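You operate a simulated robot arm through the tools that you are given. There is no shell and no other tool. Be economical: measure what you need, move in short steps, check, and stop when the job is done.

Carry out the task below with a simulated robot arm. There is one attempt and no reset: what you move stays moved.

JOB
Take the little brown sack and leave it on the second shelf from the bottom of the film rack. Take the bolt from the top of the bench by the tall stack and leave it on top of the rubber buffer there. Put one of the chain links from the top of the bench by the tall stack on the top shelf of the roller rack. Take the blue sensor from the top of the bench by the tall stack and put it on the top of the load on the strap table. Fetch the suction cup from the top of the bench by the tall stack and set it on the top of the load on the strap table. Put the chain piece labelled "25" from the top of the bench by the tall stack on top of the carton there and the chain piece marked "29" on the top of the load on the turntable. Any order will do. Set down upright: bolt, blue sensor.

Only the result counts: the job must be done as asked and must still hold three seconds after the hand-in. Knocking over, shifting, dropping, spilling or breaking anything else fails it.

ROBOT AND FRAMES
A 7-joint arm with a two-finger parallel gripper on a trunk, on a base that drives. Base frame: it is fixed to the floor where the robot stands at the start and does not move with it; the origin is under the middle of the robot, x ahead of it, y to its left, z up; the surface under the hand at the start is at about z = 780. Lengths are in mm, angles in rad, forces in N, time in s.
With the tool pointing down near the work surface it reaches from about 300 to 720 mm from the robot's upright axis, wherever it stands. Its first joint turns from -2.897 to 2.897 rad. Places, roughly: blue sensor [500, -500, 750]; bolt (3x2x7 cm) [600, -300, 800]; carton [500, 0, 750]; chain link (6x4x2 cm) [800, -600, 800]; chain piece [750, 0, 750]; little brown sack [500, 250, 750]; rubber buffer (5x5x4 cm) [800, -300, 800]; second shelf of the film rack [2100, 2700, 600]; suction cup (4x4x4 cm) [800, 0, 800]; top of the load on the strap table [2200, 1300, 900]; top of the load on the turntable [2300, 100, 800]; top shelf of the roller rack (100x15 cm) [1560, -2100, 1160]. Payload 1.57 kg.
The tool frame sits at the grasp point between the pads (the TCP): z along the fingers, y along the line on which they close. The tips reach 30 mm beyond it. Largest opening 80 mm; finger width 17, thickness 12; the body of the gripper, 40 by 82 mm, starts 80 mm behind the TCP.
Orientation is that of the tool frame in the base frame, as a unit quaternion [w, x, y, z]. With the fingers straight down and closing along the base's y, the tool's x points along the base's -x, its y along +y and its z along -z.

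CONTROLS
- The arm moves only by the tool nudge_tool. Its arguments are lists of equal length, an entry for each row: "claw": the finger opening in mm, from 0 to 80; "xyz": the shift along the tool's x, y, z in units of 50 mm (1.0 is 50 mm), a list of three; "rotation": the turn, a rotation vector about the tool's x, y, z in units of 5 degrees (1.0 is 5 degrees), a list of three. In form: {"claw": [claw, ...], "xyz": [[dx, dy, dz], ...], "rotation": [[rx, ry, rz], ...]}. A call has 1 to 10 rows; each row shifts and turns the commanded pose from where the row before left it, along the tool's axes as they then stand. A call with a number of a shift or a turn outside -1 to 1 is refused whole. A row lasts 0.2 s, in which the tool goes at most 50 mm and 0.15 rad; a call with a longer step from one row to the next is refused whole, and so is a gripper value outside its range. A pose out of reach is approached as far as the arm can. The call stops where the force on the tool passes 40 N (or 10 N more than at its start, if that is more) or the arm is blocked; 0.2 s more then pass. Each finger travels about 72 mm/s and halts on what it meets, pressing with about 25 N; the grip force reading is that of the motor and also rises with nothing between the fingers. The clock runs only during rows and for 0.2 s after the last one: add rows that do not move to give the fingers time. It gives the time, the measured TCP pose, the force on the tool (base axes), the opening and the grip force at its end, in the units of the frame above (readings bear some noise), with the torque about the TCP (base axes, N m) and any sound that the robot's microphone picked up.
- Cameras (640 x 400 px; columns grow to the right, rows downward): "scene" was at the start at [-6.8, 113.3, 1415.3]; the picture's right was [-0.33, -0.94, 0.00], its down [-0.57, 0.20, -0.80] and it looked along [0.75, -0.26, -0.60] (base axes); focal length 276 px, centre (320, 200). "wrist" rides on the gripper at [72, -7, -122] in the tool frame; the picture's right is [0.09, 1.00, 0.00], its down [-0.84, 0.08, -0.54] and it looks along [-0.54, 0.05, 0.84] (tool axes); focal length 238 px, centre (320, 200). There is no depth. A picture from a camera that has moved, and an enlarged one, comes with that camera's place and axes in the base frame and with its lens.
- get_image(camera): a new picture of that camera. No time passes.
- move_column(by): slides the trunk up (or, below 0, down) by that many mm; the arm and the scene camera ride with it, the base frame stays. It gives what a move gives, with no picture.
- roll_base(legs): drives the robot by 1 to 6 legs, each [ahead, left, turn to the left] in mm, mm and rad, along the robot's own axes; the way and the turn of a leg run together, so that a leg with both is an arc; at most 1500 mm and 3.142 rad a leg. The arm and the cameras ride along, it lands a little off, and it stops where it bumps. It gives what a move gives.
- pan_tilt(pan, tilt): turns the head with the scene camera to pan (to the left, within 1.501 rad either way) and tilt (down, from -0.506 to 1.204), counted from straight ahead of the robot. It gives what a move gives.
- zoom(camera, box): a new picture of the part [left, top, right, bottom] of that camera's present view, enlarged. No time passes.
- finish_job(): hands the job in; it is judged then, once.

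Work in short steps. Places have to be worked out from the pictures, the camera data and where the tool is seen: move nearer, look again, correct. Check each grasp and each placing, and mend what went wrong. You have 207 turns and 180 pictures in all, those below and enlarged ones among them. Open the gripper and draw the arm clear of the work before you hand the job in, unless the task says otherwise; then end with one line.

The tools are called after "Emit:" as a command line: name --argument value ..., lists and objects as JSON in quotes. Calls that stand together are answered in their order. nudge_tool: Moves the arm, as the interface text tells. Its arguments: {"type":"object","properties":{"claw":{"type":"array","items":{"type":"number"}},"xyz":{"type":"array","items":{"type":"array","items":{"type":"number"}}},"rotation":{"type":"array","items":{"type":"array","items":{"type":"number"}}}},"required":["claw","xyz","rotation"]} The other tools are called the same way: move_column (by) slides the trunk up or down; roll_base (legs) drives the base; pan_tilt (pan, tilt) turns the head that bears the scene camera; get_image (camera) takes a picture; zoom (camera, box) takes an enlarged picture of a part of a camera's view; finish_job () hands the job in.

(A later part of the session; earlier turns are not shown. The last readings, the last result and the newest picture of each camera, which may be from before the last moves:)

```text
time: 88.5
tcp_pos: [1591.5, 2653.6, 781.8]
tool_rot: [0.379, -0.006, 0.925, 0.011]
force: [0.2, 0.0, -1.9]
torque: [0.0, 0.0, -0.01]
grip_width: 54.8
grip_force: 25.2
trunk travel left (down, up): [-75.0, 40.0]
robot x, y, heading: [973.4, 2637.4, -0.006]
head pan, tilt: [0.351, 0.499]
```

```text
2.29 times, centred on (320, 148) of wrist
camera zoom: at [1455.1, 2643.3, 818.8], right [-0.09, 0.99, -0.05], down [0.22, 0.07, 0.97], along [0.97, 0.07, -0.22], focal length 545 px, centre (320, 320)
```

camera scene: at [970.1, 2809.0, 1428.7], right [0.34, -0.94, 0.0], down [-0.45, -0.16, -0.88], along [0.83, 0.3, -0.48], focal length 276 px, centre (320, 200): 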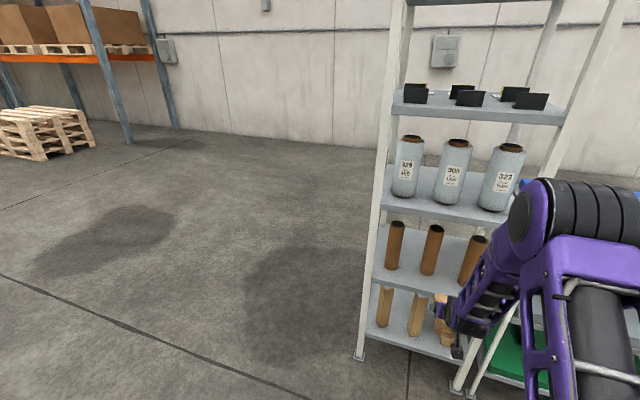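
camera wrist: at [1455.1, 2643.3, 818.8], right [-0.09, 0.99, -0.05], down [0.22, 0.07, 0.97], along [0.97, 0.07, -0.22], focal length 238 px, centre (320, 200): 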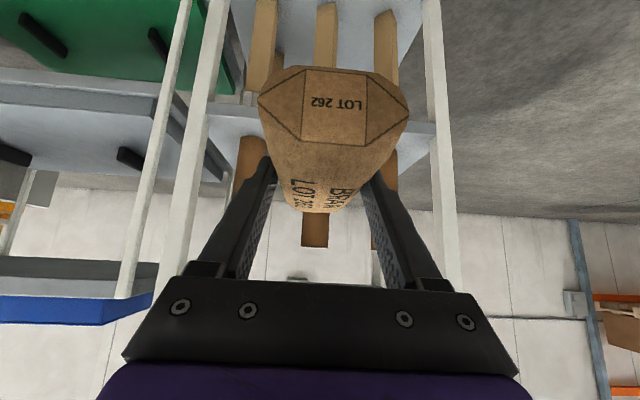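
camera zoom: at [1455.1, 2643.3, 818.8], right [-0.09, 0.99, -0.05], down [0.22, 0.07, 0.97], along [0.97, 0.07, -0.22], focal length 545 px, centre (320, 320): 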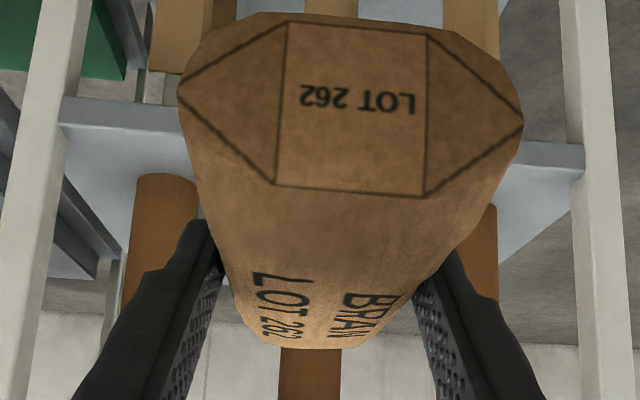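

Triangulated: shelf 2 top z≈570, front edge x≈1880, cores' fronts at x≈1957 with a ~96 mm gap centred on y≈2756. I'll lower the tool, sidestep left, and approach.

Emit:
nudge_tool --claw '[30, 30, 30, 30, 30]' --xyz '[[0.48, 0, 0.48], [0.48, 0, 0.48], [0.48, 0, 0.48], [0.48, 0, 0.48], [0, 0, 0]]' --rotation '[[0, 0, 0], [0, 0, 0], [0, 0, 0], [0, 0, 0], [0, 0, 0]]'

Emit:
roll_base --legs '[[0, 103, 0.006], [180, 0, 0]]'

Emit:
get_image --camera "wrist"

Emit:
get_image --camera "scene"

```text
time: 89.7
tcp_pos: [1588.3, 2654.2, 647.5]
tool_rot: [0.379, -0.006, 0.925, 0.011]
force: [-0.2, 0.2, -1.9]
torque: [-0.01, 0.03, 0.01]
grip_width: 54.9
grip_force: 24.5
trunk travel left (down, up): [-75.0, 40.0]
robot x, y, heading: [974.2, 2631.8, -0.007]
head pan, tilt: [0.351, 0.499]
```

```text
time: 92.5
tcp_pos: [1768.3, 2757.8, 646.4]
tool_rot: [0.378, -0.008, 0.926, 0.012]
force: [-0.5, 0.4, -0.9]
torque: [0.01, 0.04, -0.03]
grip_width: 54.6
grip_force: 25.0
trunk travel left (down, up): [-75.0, 40.0]
robot x, y, heading: [1150.4, 2737.0, 0.002]
head pan, tilt: [0.351, 0.499]
```

```text
145 pictures are left
camera wrist: at [1632.2, 2745.9, 684.9], right [-0.09, 0.99, -0.05], down [0.22, 0.07, 0.97], along [0.97, 0.08, -0.22], focal length 238 px, centre (320, 200)
```

wrist: 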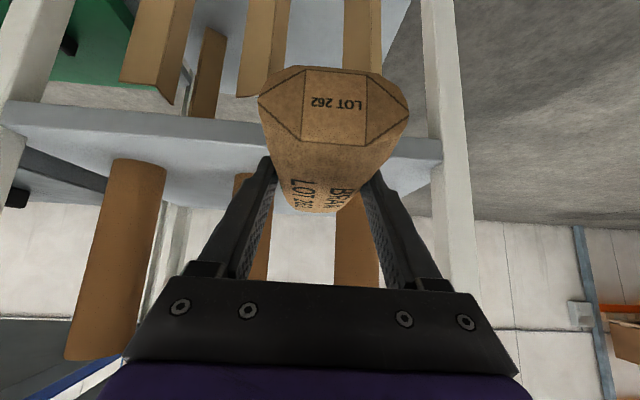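

```text
144 pictures are left
camera scene: at [1148.1, 2909.3, 1428.7], right [0.34, -0.94, 0.0], down [-0.45, -0.16, -0.88], along [0.82, 0.3, -0.48], focal length 276 px, centre (320, 200)
```

scene: 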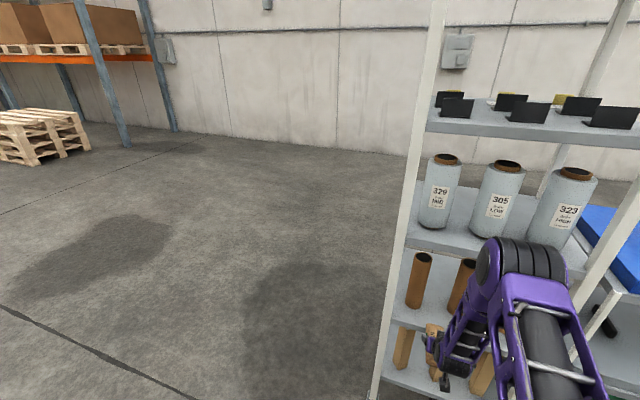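

Zooming to check the gap between the cores and the shelf edge height.

Emit:
zoom --camera "wrist" --box '[180, 100, 460, 290]'

Emit:
zoom --camera "scene" --box '[360, 220, 520, 380]'

```text
2.11 times, centred on (320, 195) of wrist
camera zoom: at [1632.2, 2745.9, 684.9], right [-0.09, 0.99, -0.05], down [0.22, 0.07, 0.97], along [0.97, 0.08, -0.22], focal length 502 px, centre (320, 210)
```

zoom: 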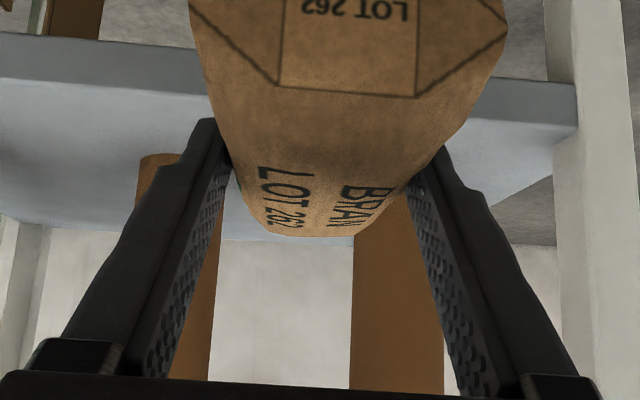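

```text
2.50 times, centred on (440, 300) of scene
camera zoom: at [1148.1, 2909.3, 1428.7], right [0.34, -0.94, 0.0], down [-0.45, -0.16, -0.88], along [0.82, 0.3, -0.48], focal length 691 px, centre (20, -50)
```

zoom: 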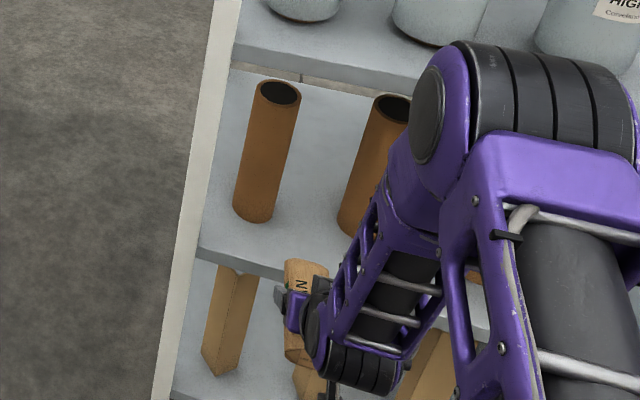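

Shelf top ≈ z 575, edge ≈ x 1870, gap centre y ≈ 2753. I roll ahead 110 and fix the small yaw/lateral error.

Emit:
roll_base --legs '[[110, 0, 0]]'

Emit:
nudge_tool --claw '[30, 30]' --xyz '[[0, -0.1, 0], [0, 0, 0]]' --rotation '[[0.21, 0, 0.21], [0, 0, 0]]'

Emit:
zoom --camera "wrist" --box '[160, 80, 480, 280]'

```text
time: 93.7
tcp_pos: [1878.2, 2756.1, 647.7]
tool_rot: [0.378, -0.009, 0.926, 0.012]
force: [0.0, 0.3, -2.0]
torque: [0.0, -0.02, 0.01]
grip_width: 55.0
grip_force: 25.3
trunk travel left (down, up): [-75.0, 40.0]
robot x, y, heading: [1256.6, 2732.5, -0.001]
head pan, tilt: [0.351, 0.499]
```

```text
time: 94.2
tcp_pos: [1879.0, 2751.7, 647.2]
tool_rot: [0.377, 0.004, 0.926, 0.006]
force: [-0.1, -0.9, -1.8]
torque: [0.01, -0.01, 0.0]
grip_width: 54.6
grip_force: 25.0
trunk travel left (down, up): [-75.0, 40.0]
robot x, y, heading: [1260.1, 2734.7, -0.001]
head pan, tilt: [0.351, 0.499]
```

```text
2.00 times, centred on (320, 180) of wrist
camera zoom: at [1742.3, 2743.7, 685.0], right [-0.06, 1.0, -0.05], down [0.22, 0.06, 0.97], along [0.97, 0.05, -0.22], focal length 477 px, centre (320, 240)
```

zoom: 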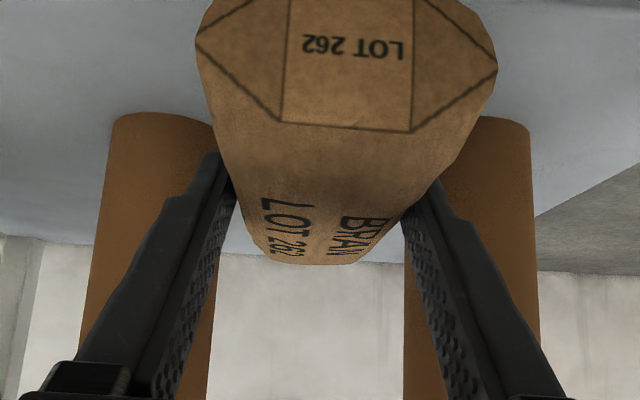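

Aligned: gap centre 2751, tool 2751.7. Moving in 41 mm and lowering close to the shelf.

Emit:
nudge_tool --claw '[30, 30, 30, 30, 30]' --xyz '[[-0.3, 0, 0.3], [-0.3, 0, 0.3], [0.24, 0, 0.24], [0.18, 0, 0.18], [0, 0, 0]]' --rotation '[[0, 0, 0], [0, 0, 0], [0, 0, 0], [0, 0, 0], [0, 0, 0]]'

Emit:
nudge_tool --claw '[30, 30, 30, 30, 30]' --xyz '[[0.03, 0, 0.03], [0.03, 0, 0.03], [0.03, 0, 0.03], [0.03, 0, 0.03], [0, 0, 0]]' --rotation '[[0, 0, 0], [0, 0, 0], [0, 0, 0], [0, 0, 0], [0, 0, 0]]'

Emit:
get_image --camera "wrist"

Emit:
zoom --camera "scene" --box '[340, 220, 540, 380]'

```text
time: 95.5
tcp_pos: [1920.9, 2752.2, 616.6]
tool_rot: [0.378, 0.005, 0.926, 0.006]
force: [-0.9, -0.2, -1.7]
torque: [-0.01, -0.04, 0.0]
grip_width: 54.6
grip_force: 25.2
trunk travel left (down, up): [-75.0, 40.0]
robot x, y, heading: [1264.7, 2734.6, 0.002]
head pan, tilt: [0.351, 0.499]
```

```text
time: 96.7
tcp_pos: [1923.0, 2751.9, 612.9]
tool_rot: [0.381, 0.004, 0.925, 0.007]
force: [0.2, 1.5, 23.8]
torque: [0.07, -0.04, 0.0]
grip_width: 54.9
grip_force: 25.3
trunk travel left (down, up): [-75.0, 40.0]
robot x, y, heading: [1259.3, 2734.8, -0.0]
head pan, tilt: [0.351, 0.499]
```

```text
140 pictures are left
camera wrist: at [1785.8, 2743.8, 648.6], right [-0.06, 1.0, -0.05], down [0.21, 0.06, 0.98], along [0.98, 0.05, -0.21], focal length 238 px, centre (320, 200)
```

wrist: 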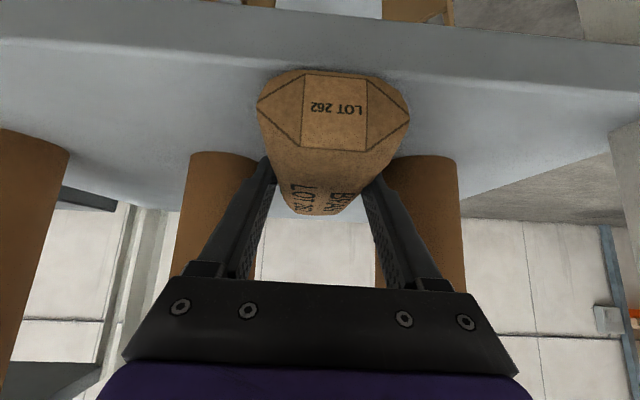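

```text
2.50 times, centred on (440, 300) of scene
camera zoom: at [1256.6, 2909.1, 1428.8], right [0.34, -0.94, 0.0], down [-0.45, -0.16, -0.88], along [0.83, 0.3, -0.48], focal length 691 px, centre (20, -50)
```

zoom: 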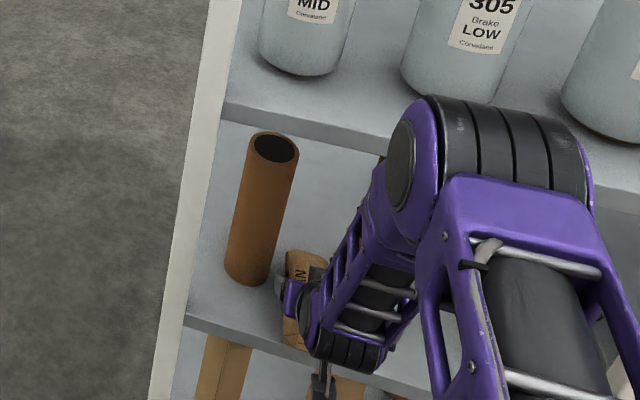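

Contact felt (24 N) and the sack's near end sits just inside the shelf edge. I ease the pressure and open modestly.

Emit:
nudge_tool --claw '[30, 60, 63, 63, 63]' --xyz '[[-0.05, 0, -0.05], [0, 0, 0], [0, 0, 0], [0, 0, 0], [0, 0, 0]]' --rotation '[[0, 0, 0], [0, 0, 0], [0, 0, 0], [0, 0, 0], [0, 0, 0]]'

Emit:
nudge_tool --claw '[63, 63, 63, 63]' --xyz '[[0, 0, -0.6], [0, 0, -0.8], [0, 0, -0.8], [0, 0, -0.8]]' --rotation '[[0, 0, 0], [0, 0, 0], [0, 0, 0], [0, 0, 0]]'

Emit:
get_image --camera "wrist"

```text
time: 97.8
tcp_pos: [1920.4, 2750.8, 612.1]
tool_rot: [0.378, 0.004, 0.926, 0.007]
force: [-0.8, 0.1, -0.9]
torque: [0.0, 0.03, -0.02]
grip_width: 62.9
grip_force: 0.0
trunk travel left (down, up): [-75.0, 40.0]
robot x, y, heading: [1262.6, 2733.7, -0.004]
head pan, tilt: [0.351, 0.499]
```

```text
time: 98.8
tcp_pos: [1815.0, 2751.9, 719.1]
tool_rot: [0.378, 0.003, 0.926, 0.007]
force: [-1.1, -0.6, -0.9]
torque: [0.03, 0.01, -0.01]
grip_width: 63.1
grip_force: 0.1
trunk travel left (down, up): [-75.0, 40.0]
robot x, y, heading: [1262.5, 2736.0, -0.001]
head pan, tilt: [0.351, 0.499]
```

```text
138 pictures are left
camera wrist: at [1678.9, 2744.1, 756.7], right [-0.06, 1.0, -0.05], down [0.22, 0.06, 0.97], along [0.97, 0.05, -0.22], focal length 238 px, centre (320, 200)
```

wrist: 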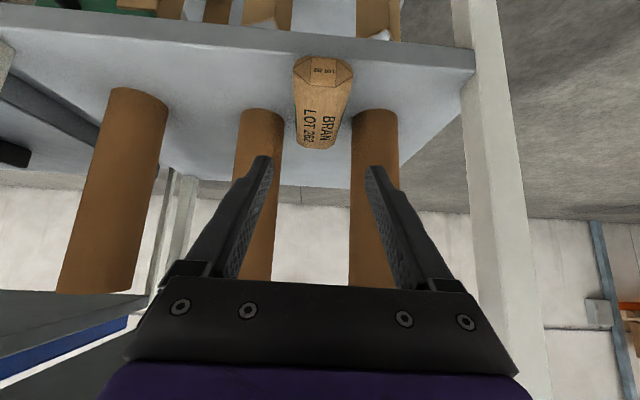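

Sack sits well on the second shelf. I back off, bring the tool vertical and up, then turn towards the bench's far side.

Emit:
roll_base --legs '[[-260, 0, 0]]'

Emit:
nudge_tool --claw '[80, 80, 80, 80, 80, 80, 80, 80, 80, 80]' --xyz '[[-0.45, 0, -0.45], [-0.45, 0, -0.45], [-0.45, 0, -0.45], [-0.45, 0, -0.45], [-0.45, 0, -0.45], [-0.45, 0, -0.45], [-0.45, 0, -0.45], [-0.45, 0, -0.45], [0, 0, 0], [0, 0, 0]]' --rotation '[[0, 0, 0], [0, 0, 0], [0, 0, 0], [0, 0, 0], [0, 0, 0], [0, 0, 0], [0, 0, 0], [0, 0, 0], [0, 1, 0], [0, 1, 0]]'

Emit:
nudge_tool --claw '[80, 80, 80, 80, 80, 80, 80]' --xyz '[[0, 0, 0], [0, 0, 0], [0, 0, 0], [0, 0, 0], [0, 0, 0], [0, 0, 0], [0, 0, 0]]' --rotation '[[0, 1, 0], [0, 1, 0], [0, 1, 0], [0, 1, 0], [0, 1, 0], [0, 1, 0], [0, 0.7, 0]]'

Emit:
roll_base --legs '[[0, 0, 1.571], [0, 0, 1.571], [-250, 0, 0], [0, 1500, 0], [0, 1300, 0]]'

Emit:
pan_tilt --pan 0.0 --tilt 0.9

Emit:
get_image --camera "scene"

Emit:
get_image --camera "wrist"

```text
time: 100.7
tcp_pos: [1556.8, 2754.0, 718.0]
tool_rot: [0.378, 0.003, 0.926, 0.007]
force: [-0.4, -0.2, -0.4]
torque: [0.01, 0.0, -0.03]
grip_width: 63.0
grip_force: 0.1
trunk travel left (down, up): [-75.0, 40.0]
robot x, y, heading: [1004.6, 2737.0, -0.005]
head pan, tilt: [0.351, 0.499]
```

```text
time: 102.9
tcp_pos: [1560.3, 2751.3, 974.6]
tool_rot: [0.296, 0.002, 0.955, 0.008]
force: [0.2, 0.3, 0.9]
torque: [0.01, 0.01, 0.01]
grip_width: 79.8
grip_force: 0.2
trunk travel left (down, up): [-75.0, 40.0]
robot x, y, heading: [998.8, 2736.0, 0.001]
head pan, tilt: [0.351, 0.499]
```

```text
time: 104.5
tcp_pos: [1560.3, 2749.7, 973.2]
tool_rot: [0.008, 0.0, 1.0, 0.008]
force: [0.0, -0.8, 0.2]
torque: [0.01, -0.07, 0.0]
grip_width: 80.0
grip_force: 0.1
trunk travel left (down, up): [-75.0, 40.0]
robot x, y, heading: [1004.9, 2734.7, -0.001]
head pan, tilt: [0.351, 0.499]
```

```text
time: 140.8
tcp_pos: [797.7, -104.5, 972.8]
tool_rot: [0.008, 1.0, 0.017, -0.007]
force: [0.0, 0.4, -0.1]
torque: [-0.02, -0.01, 0.02]
grip_width: 80.0
grip_force: 0.0
trunk travel left (down, up): [-75.0, 40.0]
robot x, y, heading: [1351.3, -72.5, -3.104]
head pan, tilt: [0.351, 0.499]
```

```text
time: 141.7
tcp_pos: [797.4, -103.5, 974.2]
tool_rot: [0.008, 1.0, 0.017, -0.008]
force: [-0.5, 0.2, 0.7]
torque: [-0.02, 0.04, 0.0]
grip_width: 80.2
grip_force: 0.0
trunk travel left (down, up): [-75.0, 40.0]
robot x, y, heading: [1353.6, -72.0, -3.108]
head pan, tilt: [0.0, 0.901]
```

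```text
137 pictures are left
camera scene: at [1373.2, -209.1, 1394.9], right [-0.03, 1.0, 0.0], down [0.78, 0.03, -0.62], along [-0.62, -0.02, -0.78], focal length 276 px, centre (320, 200)
```

scene: 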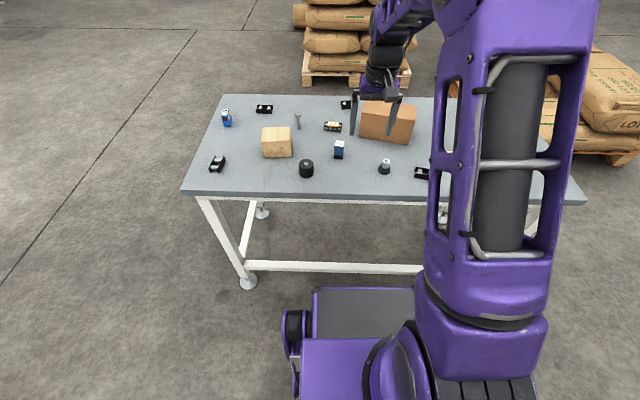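

```text
136 pictures are left
camera wrist: at [871.4, -93.5, 1095.1], right [0.13, -0.99, 0.01], down [-0.83, -0.1, 0.56], along [-0.55, -0.08, -0.83], focal length 238 px, centre (320, 200)
```

wrist: 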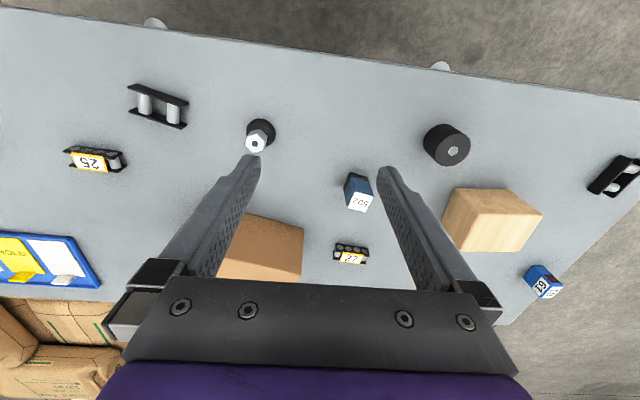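

A low crossbar runs along this side, so the robot can come no nearer than x≈1260; the bolt (≈(560,−315)) and buffer (≈(783,−275)) are still within reach. Positioning the base there.

Emit:
roll_base --legs '[[0, 238, -0.035], [88, 0, 0]]'

Emit:
get_image --camera "wrist"

Emit:
get_image --camera "scene"

```text
time: 145.3
tcp_pos: [712.3, -322.9, 973.4]
tool_rot: [0.007, 1.0, 0.0, -0.008]
force: [0.2, -0.3, -0.2]
torque: [-0.02, -0.02, -0.02]
grip_width: 79.9
grip_force: 0.1
trunk travel left (down, up): [-75.0, 40.0]
robot x, y, heading: [1270.5, -308.8, 3.142]
head pan, tilt: [0.0, 0.901]
```

```text
135 pictures are left
camera wrist: at [786.6, -315.8, 1095.1], right [0.09, -1.0, 0.01], down [-0.83, -0.07, 0.56], along [-0.55, -0.06, -0.83], focal length 238 px, centre (320, 200)
```

wrist: 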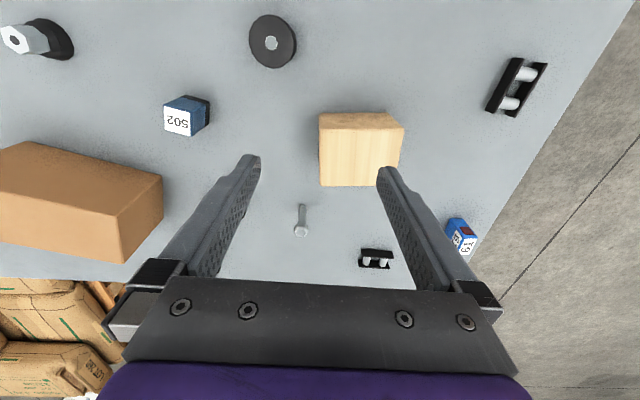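

```text
134 pictures are left
camera scene: at [1284.1, -448.4, 1394.8], right [0.0, 1.0, 0.0], down [0.78, 0.0, -0.62], along [-0.62, 0.0, -0.78], focal length 276 px, centre (320, 200)
```

scene: 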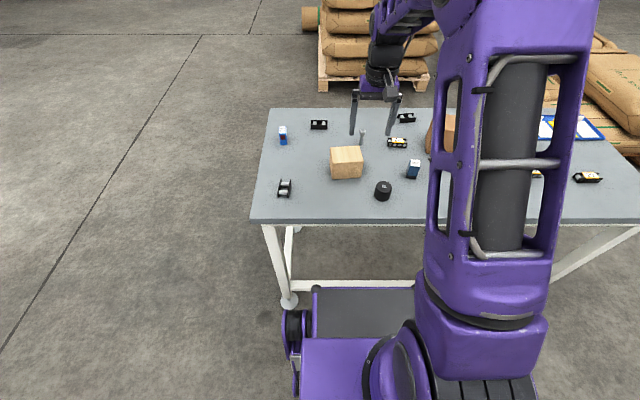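

Bolt stands at about (566, −311), head up. Moving above it for a closer look.

Emit:
nudge_tool --claw '[80, 80, 80, 80, 80]' --xyz '[[-0.73, -0.06, 0.3], [-0.73, -0.06, 0.3], [-0.73, -0.06, 0.3], [-0.73, -0.06, 0.3], [0, 0, 0]]' --rotation '[[0, 0, 0], [0, 0, 0], [0, 0, 0], [0, 0, 0], [0, 0, 0]]'

Emit:
get_image --camera "wrist"

```text
time: 146.5
tcp_pos: [564.1, -312.4, 914.9]
tool_rot: [0.008, 1.0, 0.001, -0.008]
force: [-0.5, 0.1, 0.0]
torque: [0.01, -0.03, -0.01]
grip_width: 80.0
grip_force: 0.0
trunk travel left (down, up): [-75.0, 40.0]
robot x, y, heading: [1268.7, -312.5, 3.142]
head pan, tilt: [0.0, 0.901]
```

```text
133 pictures are left
camera wrist: at [638.3, -304.6, 1036.7], right [0.09, -1.0, 0.01], down [-0.83, -0.07, 0.56], along [-0.55, -0.06, -0.83], focal length 238 px, centre (320, 200)
```

wrist: 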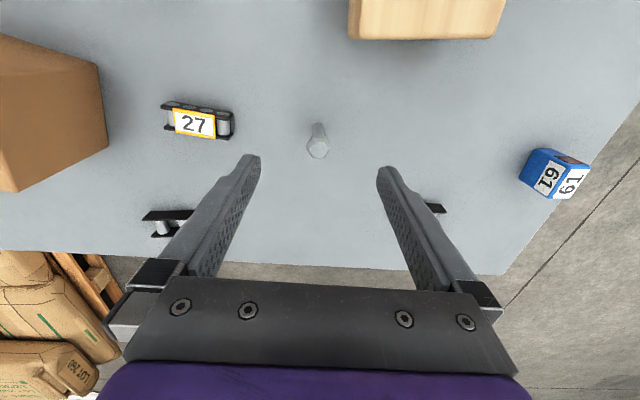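

The bolt is centred under the gripper. Descending to z≈820 and closing on the shaft.

Emit:
nudge_tool --claw '[60, 50, 40, 40]' --xyz '[[0, 0, 0.7], [0, 0, 0.7], [0, 0, 0.5], [0, 0, 0]]' --rotation '[[0, 0, 0], [0, 0, 0], [0, 0, 0], [0, 0, 0]]'

Emit:
get_image --camera "wrist"

```text
time: 147.5
tcp_pos: [561.2, -313.3, 821.0]
tool_rot: [0.008, 1.0, 0.0, -0.007]
force: [0.1, -0.7, 0.8]
torque: [0.02, 0.0, 0.0]
grip_width: 40.3
grip_force: 0.2
trunk travel left (down, up): [-75.0, 40.0]
robot x, y, heading: [1270.0, -310.3, 3.144]
head pan, tilt: [0.0, 0.901]
```

```text
132 pictures are left
camera wrist: at [637.2, -306.0, 942.0], right [0.09, -1.0, 0.01], down [-0.83, -0.07, 0.56], along [-0.55, -0.06, -0.83], focal length 238 px, centre (320, 200)
```

wrist: 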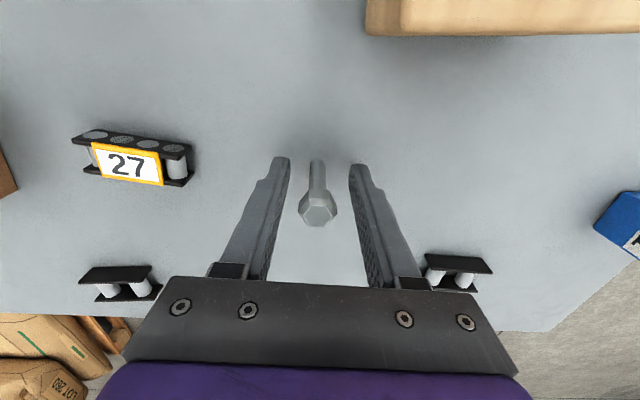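

Bolt is between the pads. Closing and lifting.

Emit:
nudge_tool --claw '[10, 0, 0, 0, 0, 0, 0]' --xyz '[[0, 0, 0], [0, 0, 0], [0, 0, 0], [0, 0, 0], [0, 0, -0.3], [0, 0, -0.8], [0, 0, -0.8]]' --rotation '[[0, 0, 0], [0, 0, 0], [0, 0, 0], [0, 0, 0], [0, 0, 0], [0, 0, 0], [0, 0, 0]]'

Emit:
get_image --camera "wrist"

```text
time: 149.1
tcp_pos: [567.5, -311.5, 917.1]
tool_rot: [0.008, 1.0, -0.001, -0.008]
force: [-0.1, 0.0, -1.2]
torque: [-0.01, 0.01, 0.01]
grip_width: 20.8
grip_force: 25.0
trunk travel left (down, up): [-75.0, 40.0]
robot x, y, heading: [1267.1, -308.8, 3.143]
head pan, tilt: [0.0, 0.901]
```

```text
131 pictures are left
camera wrist: at [640.5, -303.3, 1039.0], right [0.09, -1.0, 0.01], down [-0.83, -0.07, 0.56], along [-0.55, -0.06, -0.83], focal length 238 px, centre (320, 200)
```

wrist: 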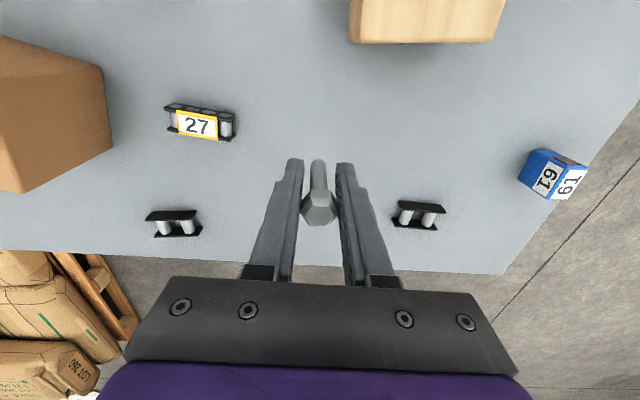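

Bolt held upright. Moving above the buffer at about (783, −273).

Emit:
nudge_tool --claw '[0, 0, 0, 0, 0, 0]' --xyz '[[0.5, 0, -0.6], [0.76, -0.156, -0.16], [0.76, -0.156, -0.16], [0.76, -0.156, 0], [0.76, -0.156, 0], [0.76, -0.156, 0]]' --rotation '[[0, 0, 0], [0, 0, 0], [0, 0, 0], [0, 0, 0], [0, 0, 0], [0, 0, 0]]'

Emit:
get_image --camera "wrist"

Emit:
zoom --camera "scene" --box '[300, 80, 460, 220]'

```text
time: 150.5
tcp_pos: [782.2, -271.2, 957.2]
tool_rot: [0.008, 1.0, 0.001, -0.008]
force: [0.4, 0.5, -0.7]
torque: [0.01, -0.04, -0.04]
grip_width: 20.9
grip_force: 24.8
trunk travel left (down, up): [-75.0, 40.0]
robot x, y, heading: [1268.8, -309.7, 3.141]
head pan, tilt: [0.0, 0.901]
```

```text
130 pictures are left
camera wrist: at [856.5, -262.8, 1078.7], right [0.09, -1.0, 0.01], down [-0.83, -0.07, 0.56], along [-0.55, -0.06, -0.83], focal length 238 px, centre (320, 200)
```

wrist: 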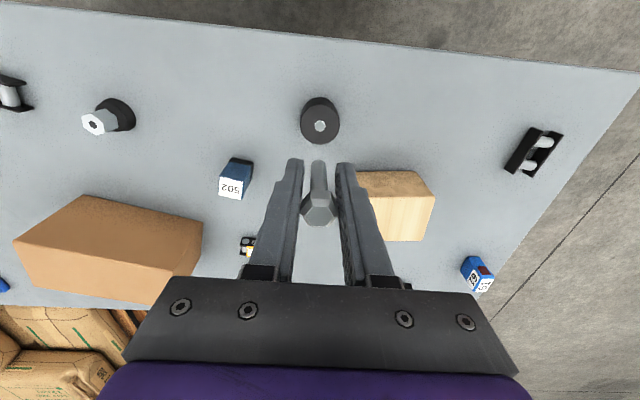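

```text
2.86 times, centred on (380, 150) of scene
camera zoom: at [1283.8, -448.5, 1394.8], right [0.0, 1.0, 0.0], down [0.78, 0.0, -0.62], along [-0.62, 0.0, -0.78], focal length 790 px, centre (149, 343)
```

zoom: 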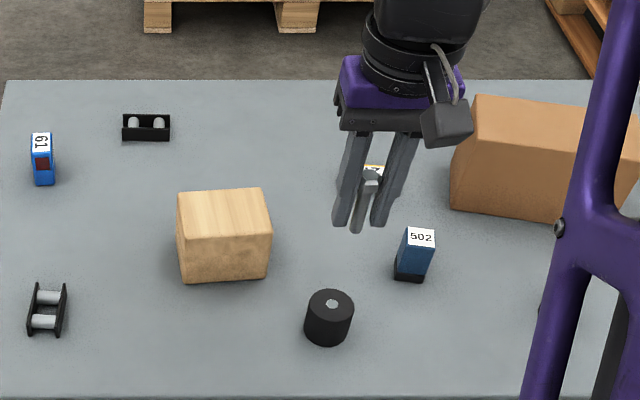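

Buffer top centre ≈ (783, −271). Lowering to just above it and checking alignment.

Emit:
nudge_tool --claw '[0, 0, 0]' --xyz '[[0.02, 0, 0.7], [0, 0, 0.7], [0, 0, 0]]' --rotation '[[0, 0, 0], [0, 0, 0], [0, 0, 0]]'

Emit:
zoom --camera "wrist" --box '[240, 100, 400, 240]'

Emit:
zoom --camera "scene" --box '[340, 110, 440, 210]'

```text
time: 151.3
tcp_pos: [781.2, -275.6, 888.9]
tool_rot: [0.008, 1.0, 0.0, -0.008]
force: [-0.2, 1.3, -1.3]
torque: [0.01, 0.0, 0.01]
grip_width: 20.6
grip_force: 24.8
trunk travel left (down, up): [-75.0, 40.0]
robot x, y, heading: [1268.0, -313.7, 3.142]
head pan, tilt: [0.0, 0.901]
```

```text
2.86 times, centred on (320, 170) of wrist
camera zoom: at [855.8, -266.5, 1009.8], right [0.09, -1.0, 0.01], down [-0.83, -0.07, 0.56], along [-0.55, -0.06, -0.83], focal length 681 px, centre (320, 286)
```

zoom: 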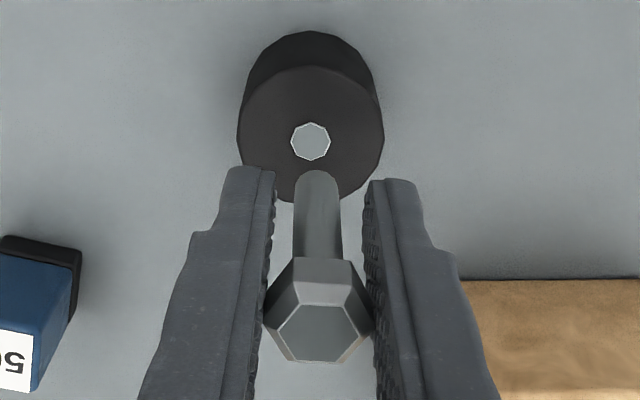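

```text
4.00 times, centred on (390, 160) of scene
camera zoom: at [1283.8, -448.4, 1394.8], right [0.0, 1.0, 0.0], down [0.78, 0.0, -0.62], along [-0.62, 0.0, -0.78], focal length 1106 px, centre (40, 360)
```

zoom: 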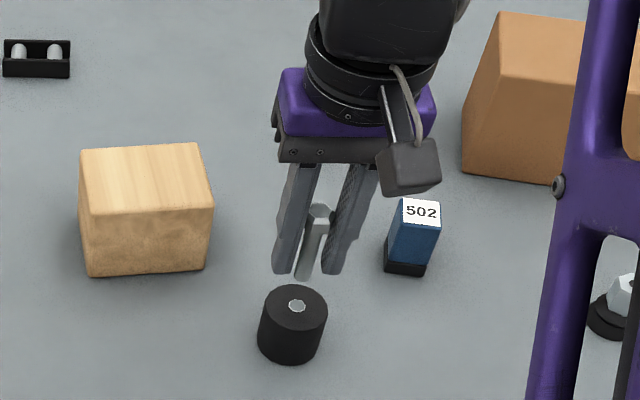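

Both views say alignment is within ~3 mm. Small correction and slow descent to contact.

Emit:
nudge_tool --claw '[0, 0, 0, 0, 0, 0, 0, 0]' --xyz '[[0.03, -0.03, 0.2], [0, 0, 0.14], [0, 0, 0.05], [0, 0, 0.04], [0, 0, 0.04], [0, 0, 0.04], [0, 0, 0], [0, 0, 0]]' --rotation '[[0, 0, 0], [0, 0, 0], [0, 0, 0], [0, 0, 0], [0, 0, 0], [0, 0, 0], [0, 0, 0], [0, 0, 0]]'

Emit:
zoom --camera "scene" --box '[340, 110, 440, 210]'

```text
time: 153.1
tcp_pos: [781.8, -272.4, 862.1]
tool_rot: [0.008, 1.0, -0.001, -0.008]
force: [0.8, -0.1, 0.1]
torque: [0.02, -0.03, 0.02]
grip_width: 20.8
grip_force: 25.2
trunk travel left (down, up): [-75.0, 40.0]
robot x, y, heading: [1263.7, -311.9, 3.139]
head pan, tilt: [0.0, 0.901]
```

```text
4.00 times, centred on (390, 160) of scene
camera zoom: at [1283.9, -448.4, 1394.8], right [0.0, 1.0, 0.0], down [0.78, 0.0, -0.62], along [-0.62, 0.0, -0.78], focal length 1106 px, centre (40, 360)
```

zoom: 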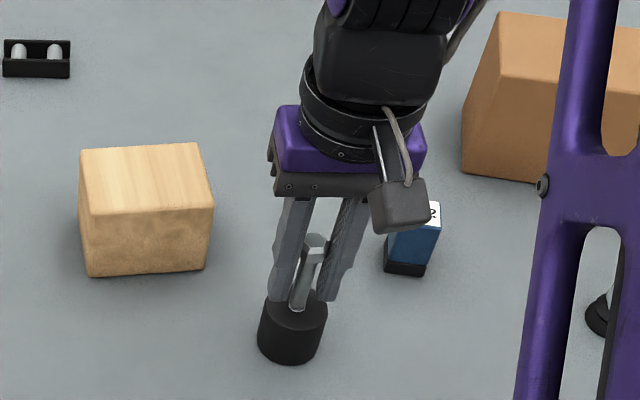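

Nearly touching; continue with 1 mm steps.

Emit:
nudge_tool --claw '[0, 0, 0, 0]' --xyz '[[0, 0, 0.02], [0, 0, 0.02], [0, 0, 0], [0, 0, 0]]' --rotation '[[0, 0, 0], [0, 0, 0], [0, 0, 0], [0, 0, 0]]'

```text
time: 154.1
tcp_pos: [780.9, -272.2, 860.3]
tool_rot: [0.007, 1.0, 0.001, -0.008]
force: [0.4, -0.1, 0.9]
torque: [-0.01, 0.01, 0.01]
grip_width: 20.8
grip_force: 24.9
trunk travel left (down, up): [-75.0, 40.0]
robot x, y, heading: [1269.3, -312.4, 3.142]
head pan, tilt: [0.0, 0.901]
```

Emit:
nudge_tool --claw '[0, 0, 0, 0]' --xyz '[[0, 0, 0.02], [0, 0, 0.02], [0, 0, 0], [0, 0, 0]]' --rotation '[[0, 0, 0], [0, 0, 0], [0, 0, 0], [0, 0, 0]]'

```text
time: 155.1
tcp_pos: [782.6, -273.0, 859.4]
tool_rot: [0.008, 1.0, 0.0, -0.01]
force: [1.3, 1.3, 19.5]
torque: [0.05, -0.02, -0.01]
grip_width: 20.9
grip_force: 25.8
trunk travel left (down, up): [-75.0, 40.0]
robot x, y, heading: [1266.9, -306.2, 3.144]
head pan, tilt: [0.0, 0.901]
```

Solid contact (19 N). I back off ~1 mm to relieve pressure, then open slowly and rise.

Emit:
nudge_tool --claw '[0, 0, 24, 40, 60, 60]' --xyz '[[0, 0, -0.03], [0, 0, 0], [0, 0, 0], [0, 0, 0], [0, 0, 0], [0, 0, 0]]' --rotation '[[0, 0, 0], [0, 0, 0], [0, 0, 0], [0, 0, 0], [0, 0, 0], [0, 0, 0]]'

Emit:
nudge_tool --claw '[70, 70, 70, 70]' --xyz '[[0, 0, -0.6], [0, 0, -0.9], [0, 0, -0.9], [0, 0, -0.5]]' --rotation '[[0, 0, 0], [0, 0, 0], [0, 0, 0], [0, 0, 0]]'

Emit:
get_image --camera "wrist"

Emit:
get_image --camera "scene"

```text
time: 156.5
tcp_pos: [782.1, -272.2, 858.4]
tool_rot: [0.008, 1.0, 0.0, -0.008]
force: [0.0, -0.7, 0.5]
torque: [-0.01, -0.02, -0.01]
grip_width: 59.9
grip_force: 0.0
trunk travel left (down, up): [-75.0, 40.0]
robot x, y, heading: [1273.6, -310.7, 3.141]
head pan, tilt: [0.0, 0.901]
```

```text
time: 157.5
tcp_pos: [784.8, -270.0, 1005.3]
tool_rot: [0.009, 1.0, -0.001, -0.007]
force: [-0.7, 0.3, -1.0]
torque: [0.02, -0.02, 0.0]
grip_width: 70.0
grip_force: 0.1
trunk travel left (down, up): [-75.0, 40.0]
robot x, y, heading: [1270.3, -309.4, 3.14]
head pan, tilt: [0.0, 0.901]
```

```text
125 pictures are left
camera wrist: at [859.8, -262.6, 1126.8], right [0.09, -1.0, 0.01], down [-0.83, -0.07, 0.56], along [-0.55, -0.06, -0.83], focal length 238 px, centre (320, 200)
```

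wrist: 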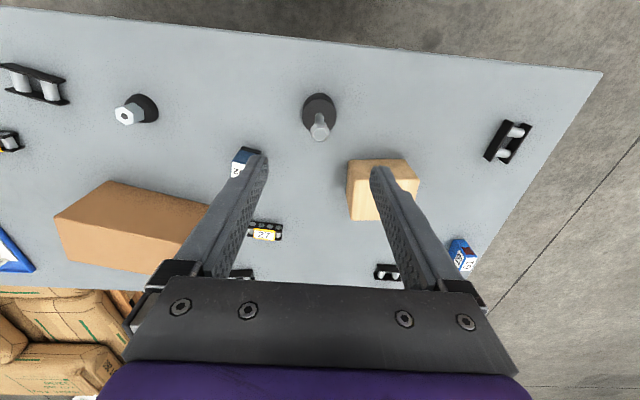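

```text
124 pictures are left
camera scene: at [1284.0, -448.5, 1394.8], right [0.0, 1.0, 0.0], down [0.78, 0.0, -0.62], along [-0.62, 0.0, -0.78], focal length 276 px, centre (320, 200)
```

scene: 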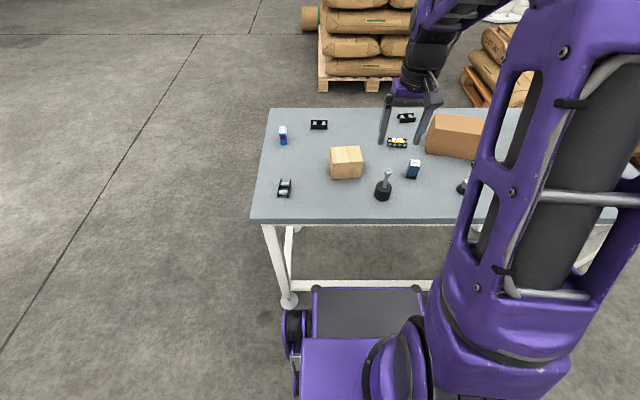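

Bolt stands on the buffer. Next the "25" piece: sidestep so the robot faces y≈100 (25 at about (704,193), carton ≈(593,−9)).

Emit:
roll_base --legs '[[0, -400, 0]]'

Emit:
get_image --camera "wrist"

Emit:
get_image --camera "scene"

```text
time: 161.9
tcp_pos: [787.6, 133.4, 1005.1]
tool_rot: [0.007, 1.0, -0.004, -0.007]
force: [-1.0, 0.4, 0.5]
torque: [0.0, 0.02, 0.05]
grip_width: 70.1
grip_force: 0.1
trunk travel left (down, up): [-75.0, 40.0]
robot x, y, heading: [1270.4, 89.6, 3.128]
head pan, tilt: [0.0, 0.901]
```

```text
123 pictures are left
camera wrist: at [862.3, 141.4, 1126.3], right [0.08, -1.0, 0.01], down [-0.83, -0.06, 0.56], along [-0.55, -0.06, -0.83], focal length 238 px, centre (320, 200)
```

wrist: 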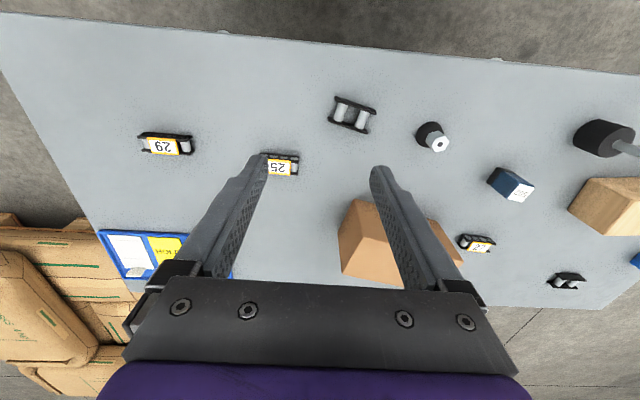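

```text
122 pictures are left
camera scene: at [1285.1, -48.1, 1394.8], right [0.01, 1.0, 0.0], down [0.78, -0.01, -0.62], along [-0.62, 0.01, -0.78], focal length 276 px, centre (320, 200)
```

scene: 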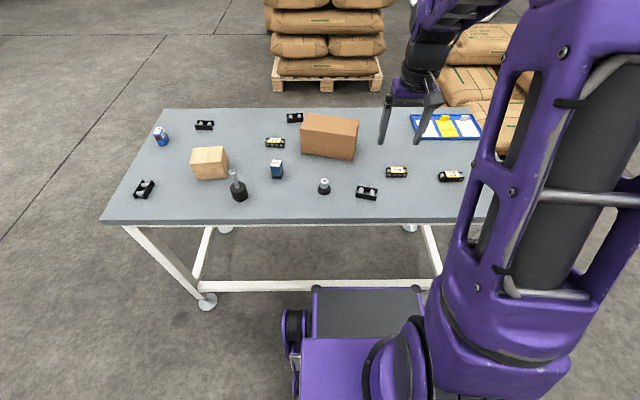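

25 is at about (702,187), its length along y. Moving above for a closer look.

Emit:
nudge_tool --claw '[80, 80, 80, 80, 80]' --xyz '[[-0.43, -0.27, 0.5], [-0.43, -0.27, 0.5], [-0.43, -0.27, 0.5], [-0.43, -0.27, 0.5], [0, 0, 0]]' --rotation '[[0, 0, 0], [0, 0, 0], [0, 0, 0], [0, 0, 0], [0, 0, 0]]'

Emit:
get_image --camera "wrist"

```text
time: 163.1
tcp_pos: [701.5, 187.3, 904.6]
tool_rot: [0.008, 1.0, -0.005, -0.008]
force: [0.9, 0.5, -0.6]
torque: [0.02, 0.01, 0.04]
grip_width: 79.9
grip_force: 0.1
trunk travel left (down, up): [-75.0, 40.0]
robot x, y, heading: [1270.9, 89.6, 3.129]
head pan, tilt: [0.0, 0.901]
```

```text
121 pictures are left
camera wrist: at [776.2, 195.3, 1025.3], right [0.08, -1.0, 0.01], down [-0.83, -0.06, 0.56], along [-0.55, -0.06, -0.83], focal length 238 px, centre (320, 200)
```

wrist: 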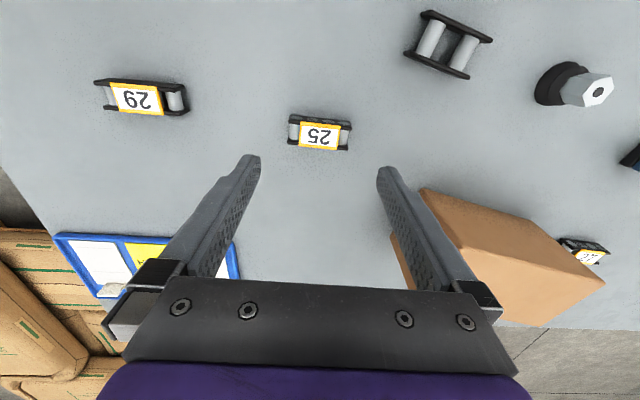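

Piece 25 is aligned along y, within ~2 mm of the TCP. Descending to z≈813 and closing along its length.

Emit:
nudge_tool --claw '[80, 80, 80, 80]' --xyz '[[0.02, 0.04, 0.7], [0, 0, 0.7], [0, 0, 0.42], [0, 0, 0]]' --rotation '[[0, 0, 0], [0, 0, 0], [0, 0, 0], [0, 0, 0]]'

Emit:
get_image --camera "wrist"

```text
time: 164.1
tcp_pos: [701.7, 184.4, 813.7]
tool_rot: [0.008, 1.0, -0.004, -0.008]
force: [0.2, 0.5, -0.9]
torque: [0.04, -0.01, 0.03]
grip_width: 79.9
grip_force: 0.1
trunk travel left (down, up): [-75.0, 40.0]
robot x, y, heading: [1271.8, 87.6, 3.126]
head pan, tilt: [0.0, 0.901]
```

```text
120 pictures are left
camera wrist: at [775.2, 189.4, 935.9], right [0.08, -1.0, 0.01], down [-0.83, -0.06, 0.56], along [-0.55, -0.06, -0.83], focal length 238 px, centre (320, 200)
```

wrist: 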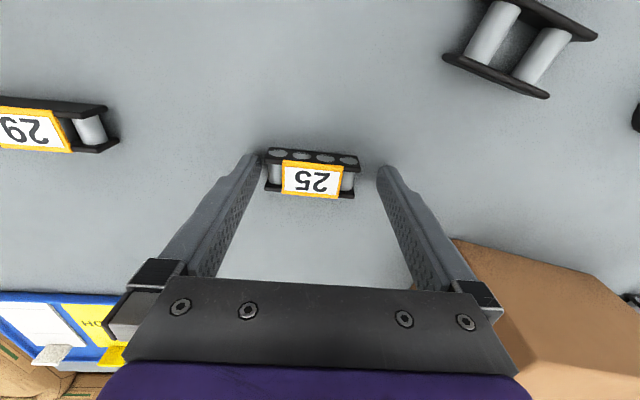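

Slightly off to one side; shift 5 mm, close and lift.

Emit:
nudge_tool --claw '[80, 60, 50, 40, 40, 40, 40]' --xyz '[[0, -0.1, 0], [0, 0, 0], [0, 0, 0], [0, 0, 0], [0, 0, -0.3], [0, 0, -0.8], [0, 0, -0.8]]' --rotation '[[0, 0, 0], [0, 0, 0], [0, 0, 0], [0, 0, 0], [0, 0, 0], [0, 0, 0], [0, 0, 0]]'

Emit:
get_image --camera "wrist"

```text
time: 165.7
tcp_pos: [700.3, 188.3, 910.4]
tool_rot: [0.009, 1.0, -0.005, -0.008]
force: [-0.2, 0.6, -1.1]
torque: [-0.02, 0.0, 0.01]
grip_width: 60.5
grip_force: 25.4
trunk travel left (down, up): [-75.0, 40.0]
robot x, y, heading: [1272.3, 89.5, 3.127]
head pan, tilt: [0.0, 0.901]
```

```text
119 pictures are left
camera wrist: at [774.5, 195.1, 1032.0], right [0.08, -1.0, 0.01], down [-0.83, -0.06, 0.56], along [-0.55, -0.06, -0.83], focal length 238 px, centre (320, 200)
```

wrist: 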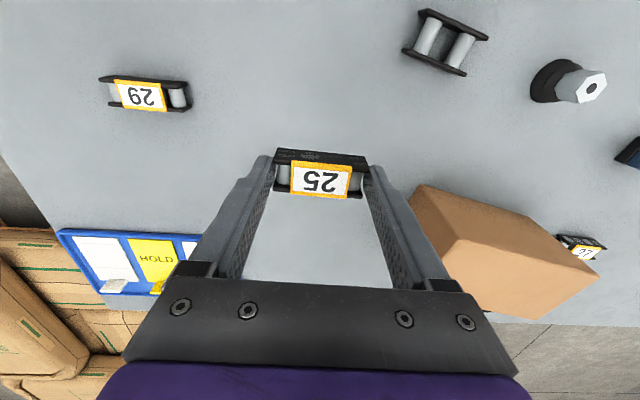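

25 is held. Zooming on the carton to find its top.

Emit:
zoom --camera "scene" --box '[260, 90, 400, 190]'

Emit:
zoom --camera "wrist" --box '[400, 150, 640, 330]'

```text
4.00 times, centred on (330, 140) of scene
camera zoom: at [1284.9, -48.1, 1394.7], right [0.01, 1.0, 0.0], down [0.78, -0.01, -0.62], along [-0.62, 0.01, -0.78], focal length 1106 px, centre (280, 440)
```

zoom: 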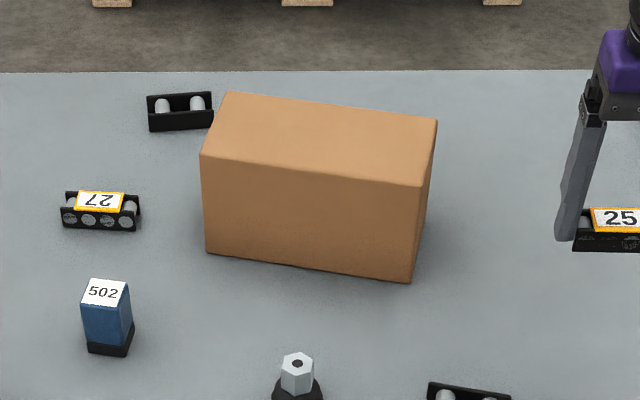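

```text
2.22 times, centred on (520, 240) of wrist
camera zoom: at [774.5, 195.1, 1032.0], right [0.08, -1.0, 0.01], down [-0.83, -0.06, 0.56], along [-0.55, -0.06, -0.83], focal length 530 px, centre (-124, 111)
```

zoom: 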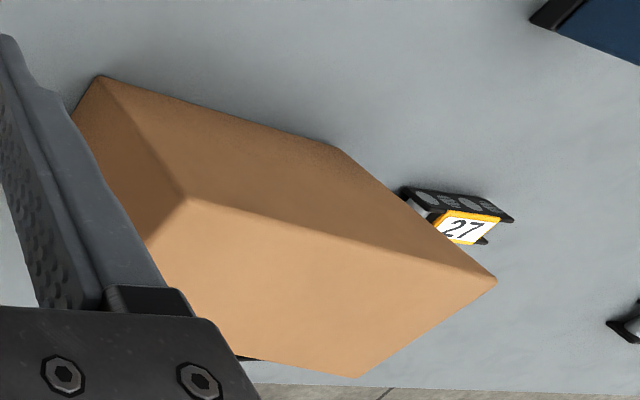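

Carton top z≈876, centre ≈(577,−6). Raising, then moving over it.

Emit:
nudge_tool --claw '[40, 40, 40, 40, 40, 40, 40, 40]' --xyz '[[0, 0, -0.9], [-0.383, 0.643, -0.1], [-0.383, 0.643, 0], [-0.383, 0.643, 0], [-0.383, 0.643, 0], [-0.383, 0.643, 0], [-0.383, 0.643, 0], [0, 0, 0]]' --rotation '[[0, 0, 0], [0, 0, 0], [0, 0, 0], [0, 0, 0], [0, 0, 0], [0, 0, 0], [0, 0, 0], [0, 0, 0]]'

Emit:
get_image --camera "wrist"

Emit:
zoom --camera "scene" --box '[260, 70, 420, 190]'

```text
time: 167.5
tcp_pos: [585.3, -0.0, 963.3]
tool_rot: [0.007, 1.0, -0.004, -0.008]
force: [0.1, 0.2, -1.5]
torque: [-0.02, 0.02, -0.02]
grip_width: 60.4
grip_force: 24.8
trunk travel left (down, up): [-75.0, 40.0]
robot x, y, heading: [1270.8, 89.8, 3.13]
head pan, tilt: [0.0, 0.901]
```

```text
116 pictures are left
camera wrist: at [659.0, 7.5, 1085.0], right [0.08, -1.0, 0.01], down [-0.83, -0.06, 0.56], along [-0.55, -0.06, -0.83], focal length 238 px, centre (320, 200)
```

wrist: 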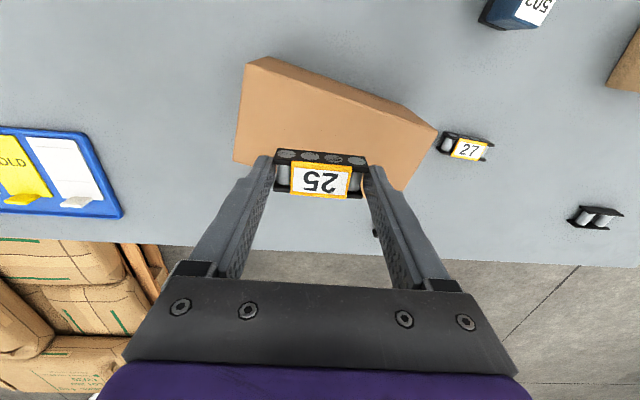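

```text
3.33 times, centred on (340, 130) of scene
camera zoom: at [1284.9, -48.2, 1394.8], right [0.01, 1.0, 0.0], down [0.78, -0.01, -0.62], along [-0.62, 0.01, -0.78], focal length 921 px, centre (253, 433)
```

zoom: 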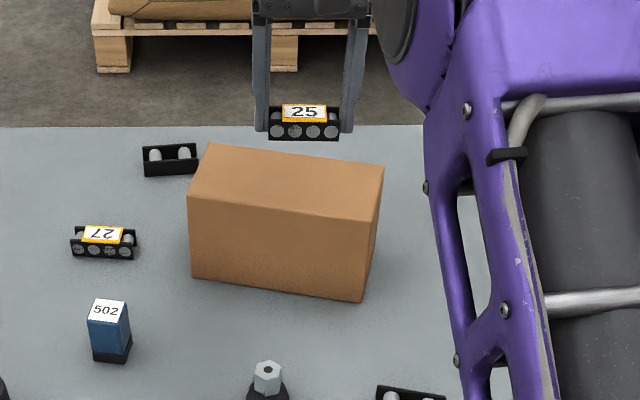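

Aligned well; lowering to the carton (contact expected at TCP z≈910).

Emit:
nudge_tool --claw '[40, 40, 40, 40, 40]' --xyz '[[0, 0.12, 0.5], [0, 0, 0.42], [0, 0, 0.06], [0, 0, 0], [0, 0, 0]]' --rotation '[[0, 0, 0], [0, 0, 0], [0, 0, 0], [0, 0, 0], [0, 0, 0]]'

Emit:
zoom --camera "scene" --box '[260, 70, 420, 190]'

```text
time: 168.7
tcp_pos: [585.1, -7.0, 913.6]
tool_rot: [0.008, 1.0, -0.004, -0.008]
force: [0.3, 0.0, -1.6]
torque: [0.0, 0.01, -0.03]
grip_width: 60.4
grip_force: 25.2
trunk travel left (down, up): [-75.0, 40.0]
robot x, y, heading: [1269.2, 87.6, 3.13]
head pan, tilt: [0.0, 0.901]
```

```text
3.33 times, centred on (340, 130) of scene
camera zoom: at [1285.0, -48.1, 1394.8], right [0.01, 1.0, 0.0], down [0.78, -0.01, -0.62], along [-0.62, 0.01, -0.78], focal length 921 px, centre (253, 433)
```

zoom: 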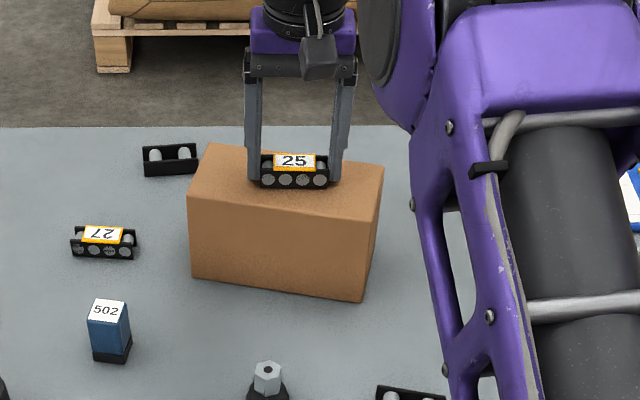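

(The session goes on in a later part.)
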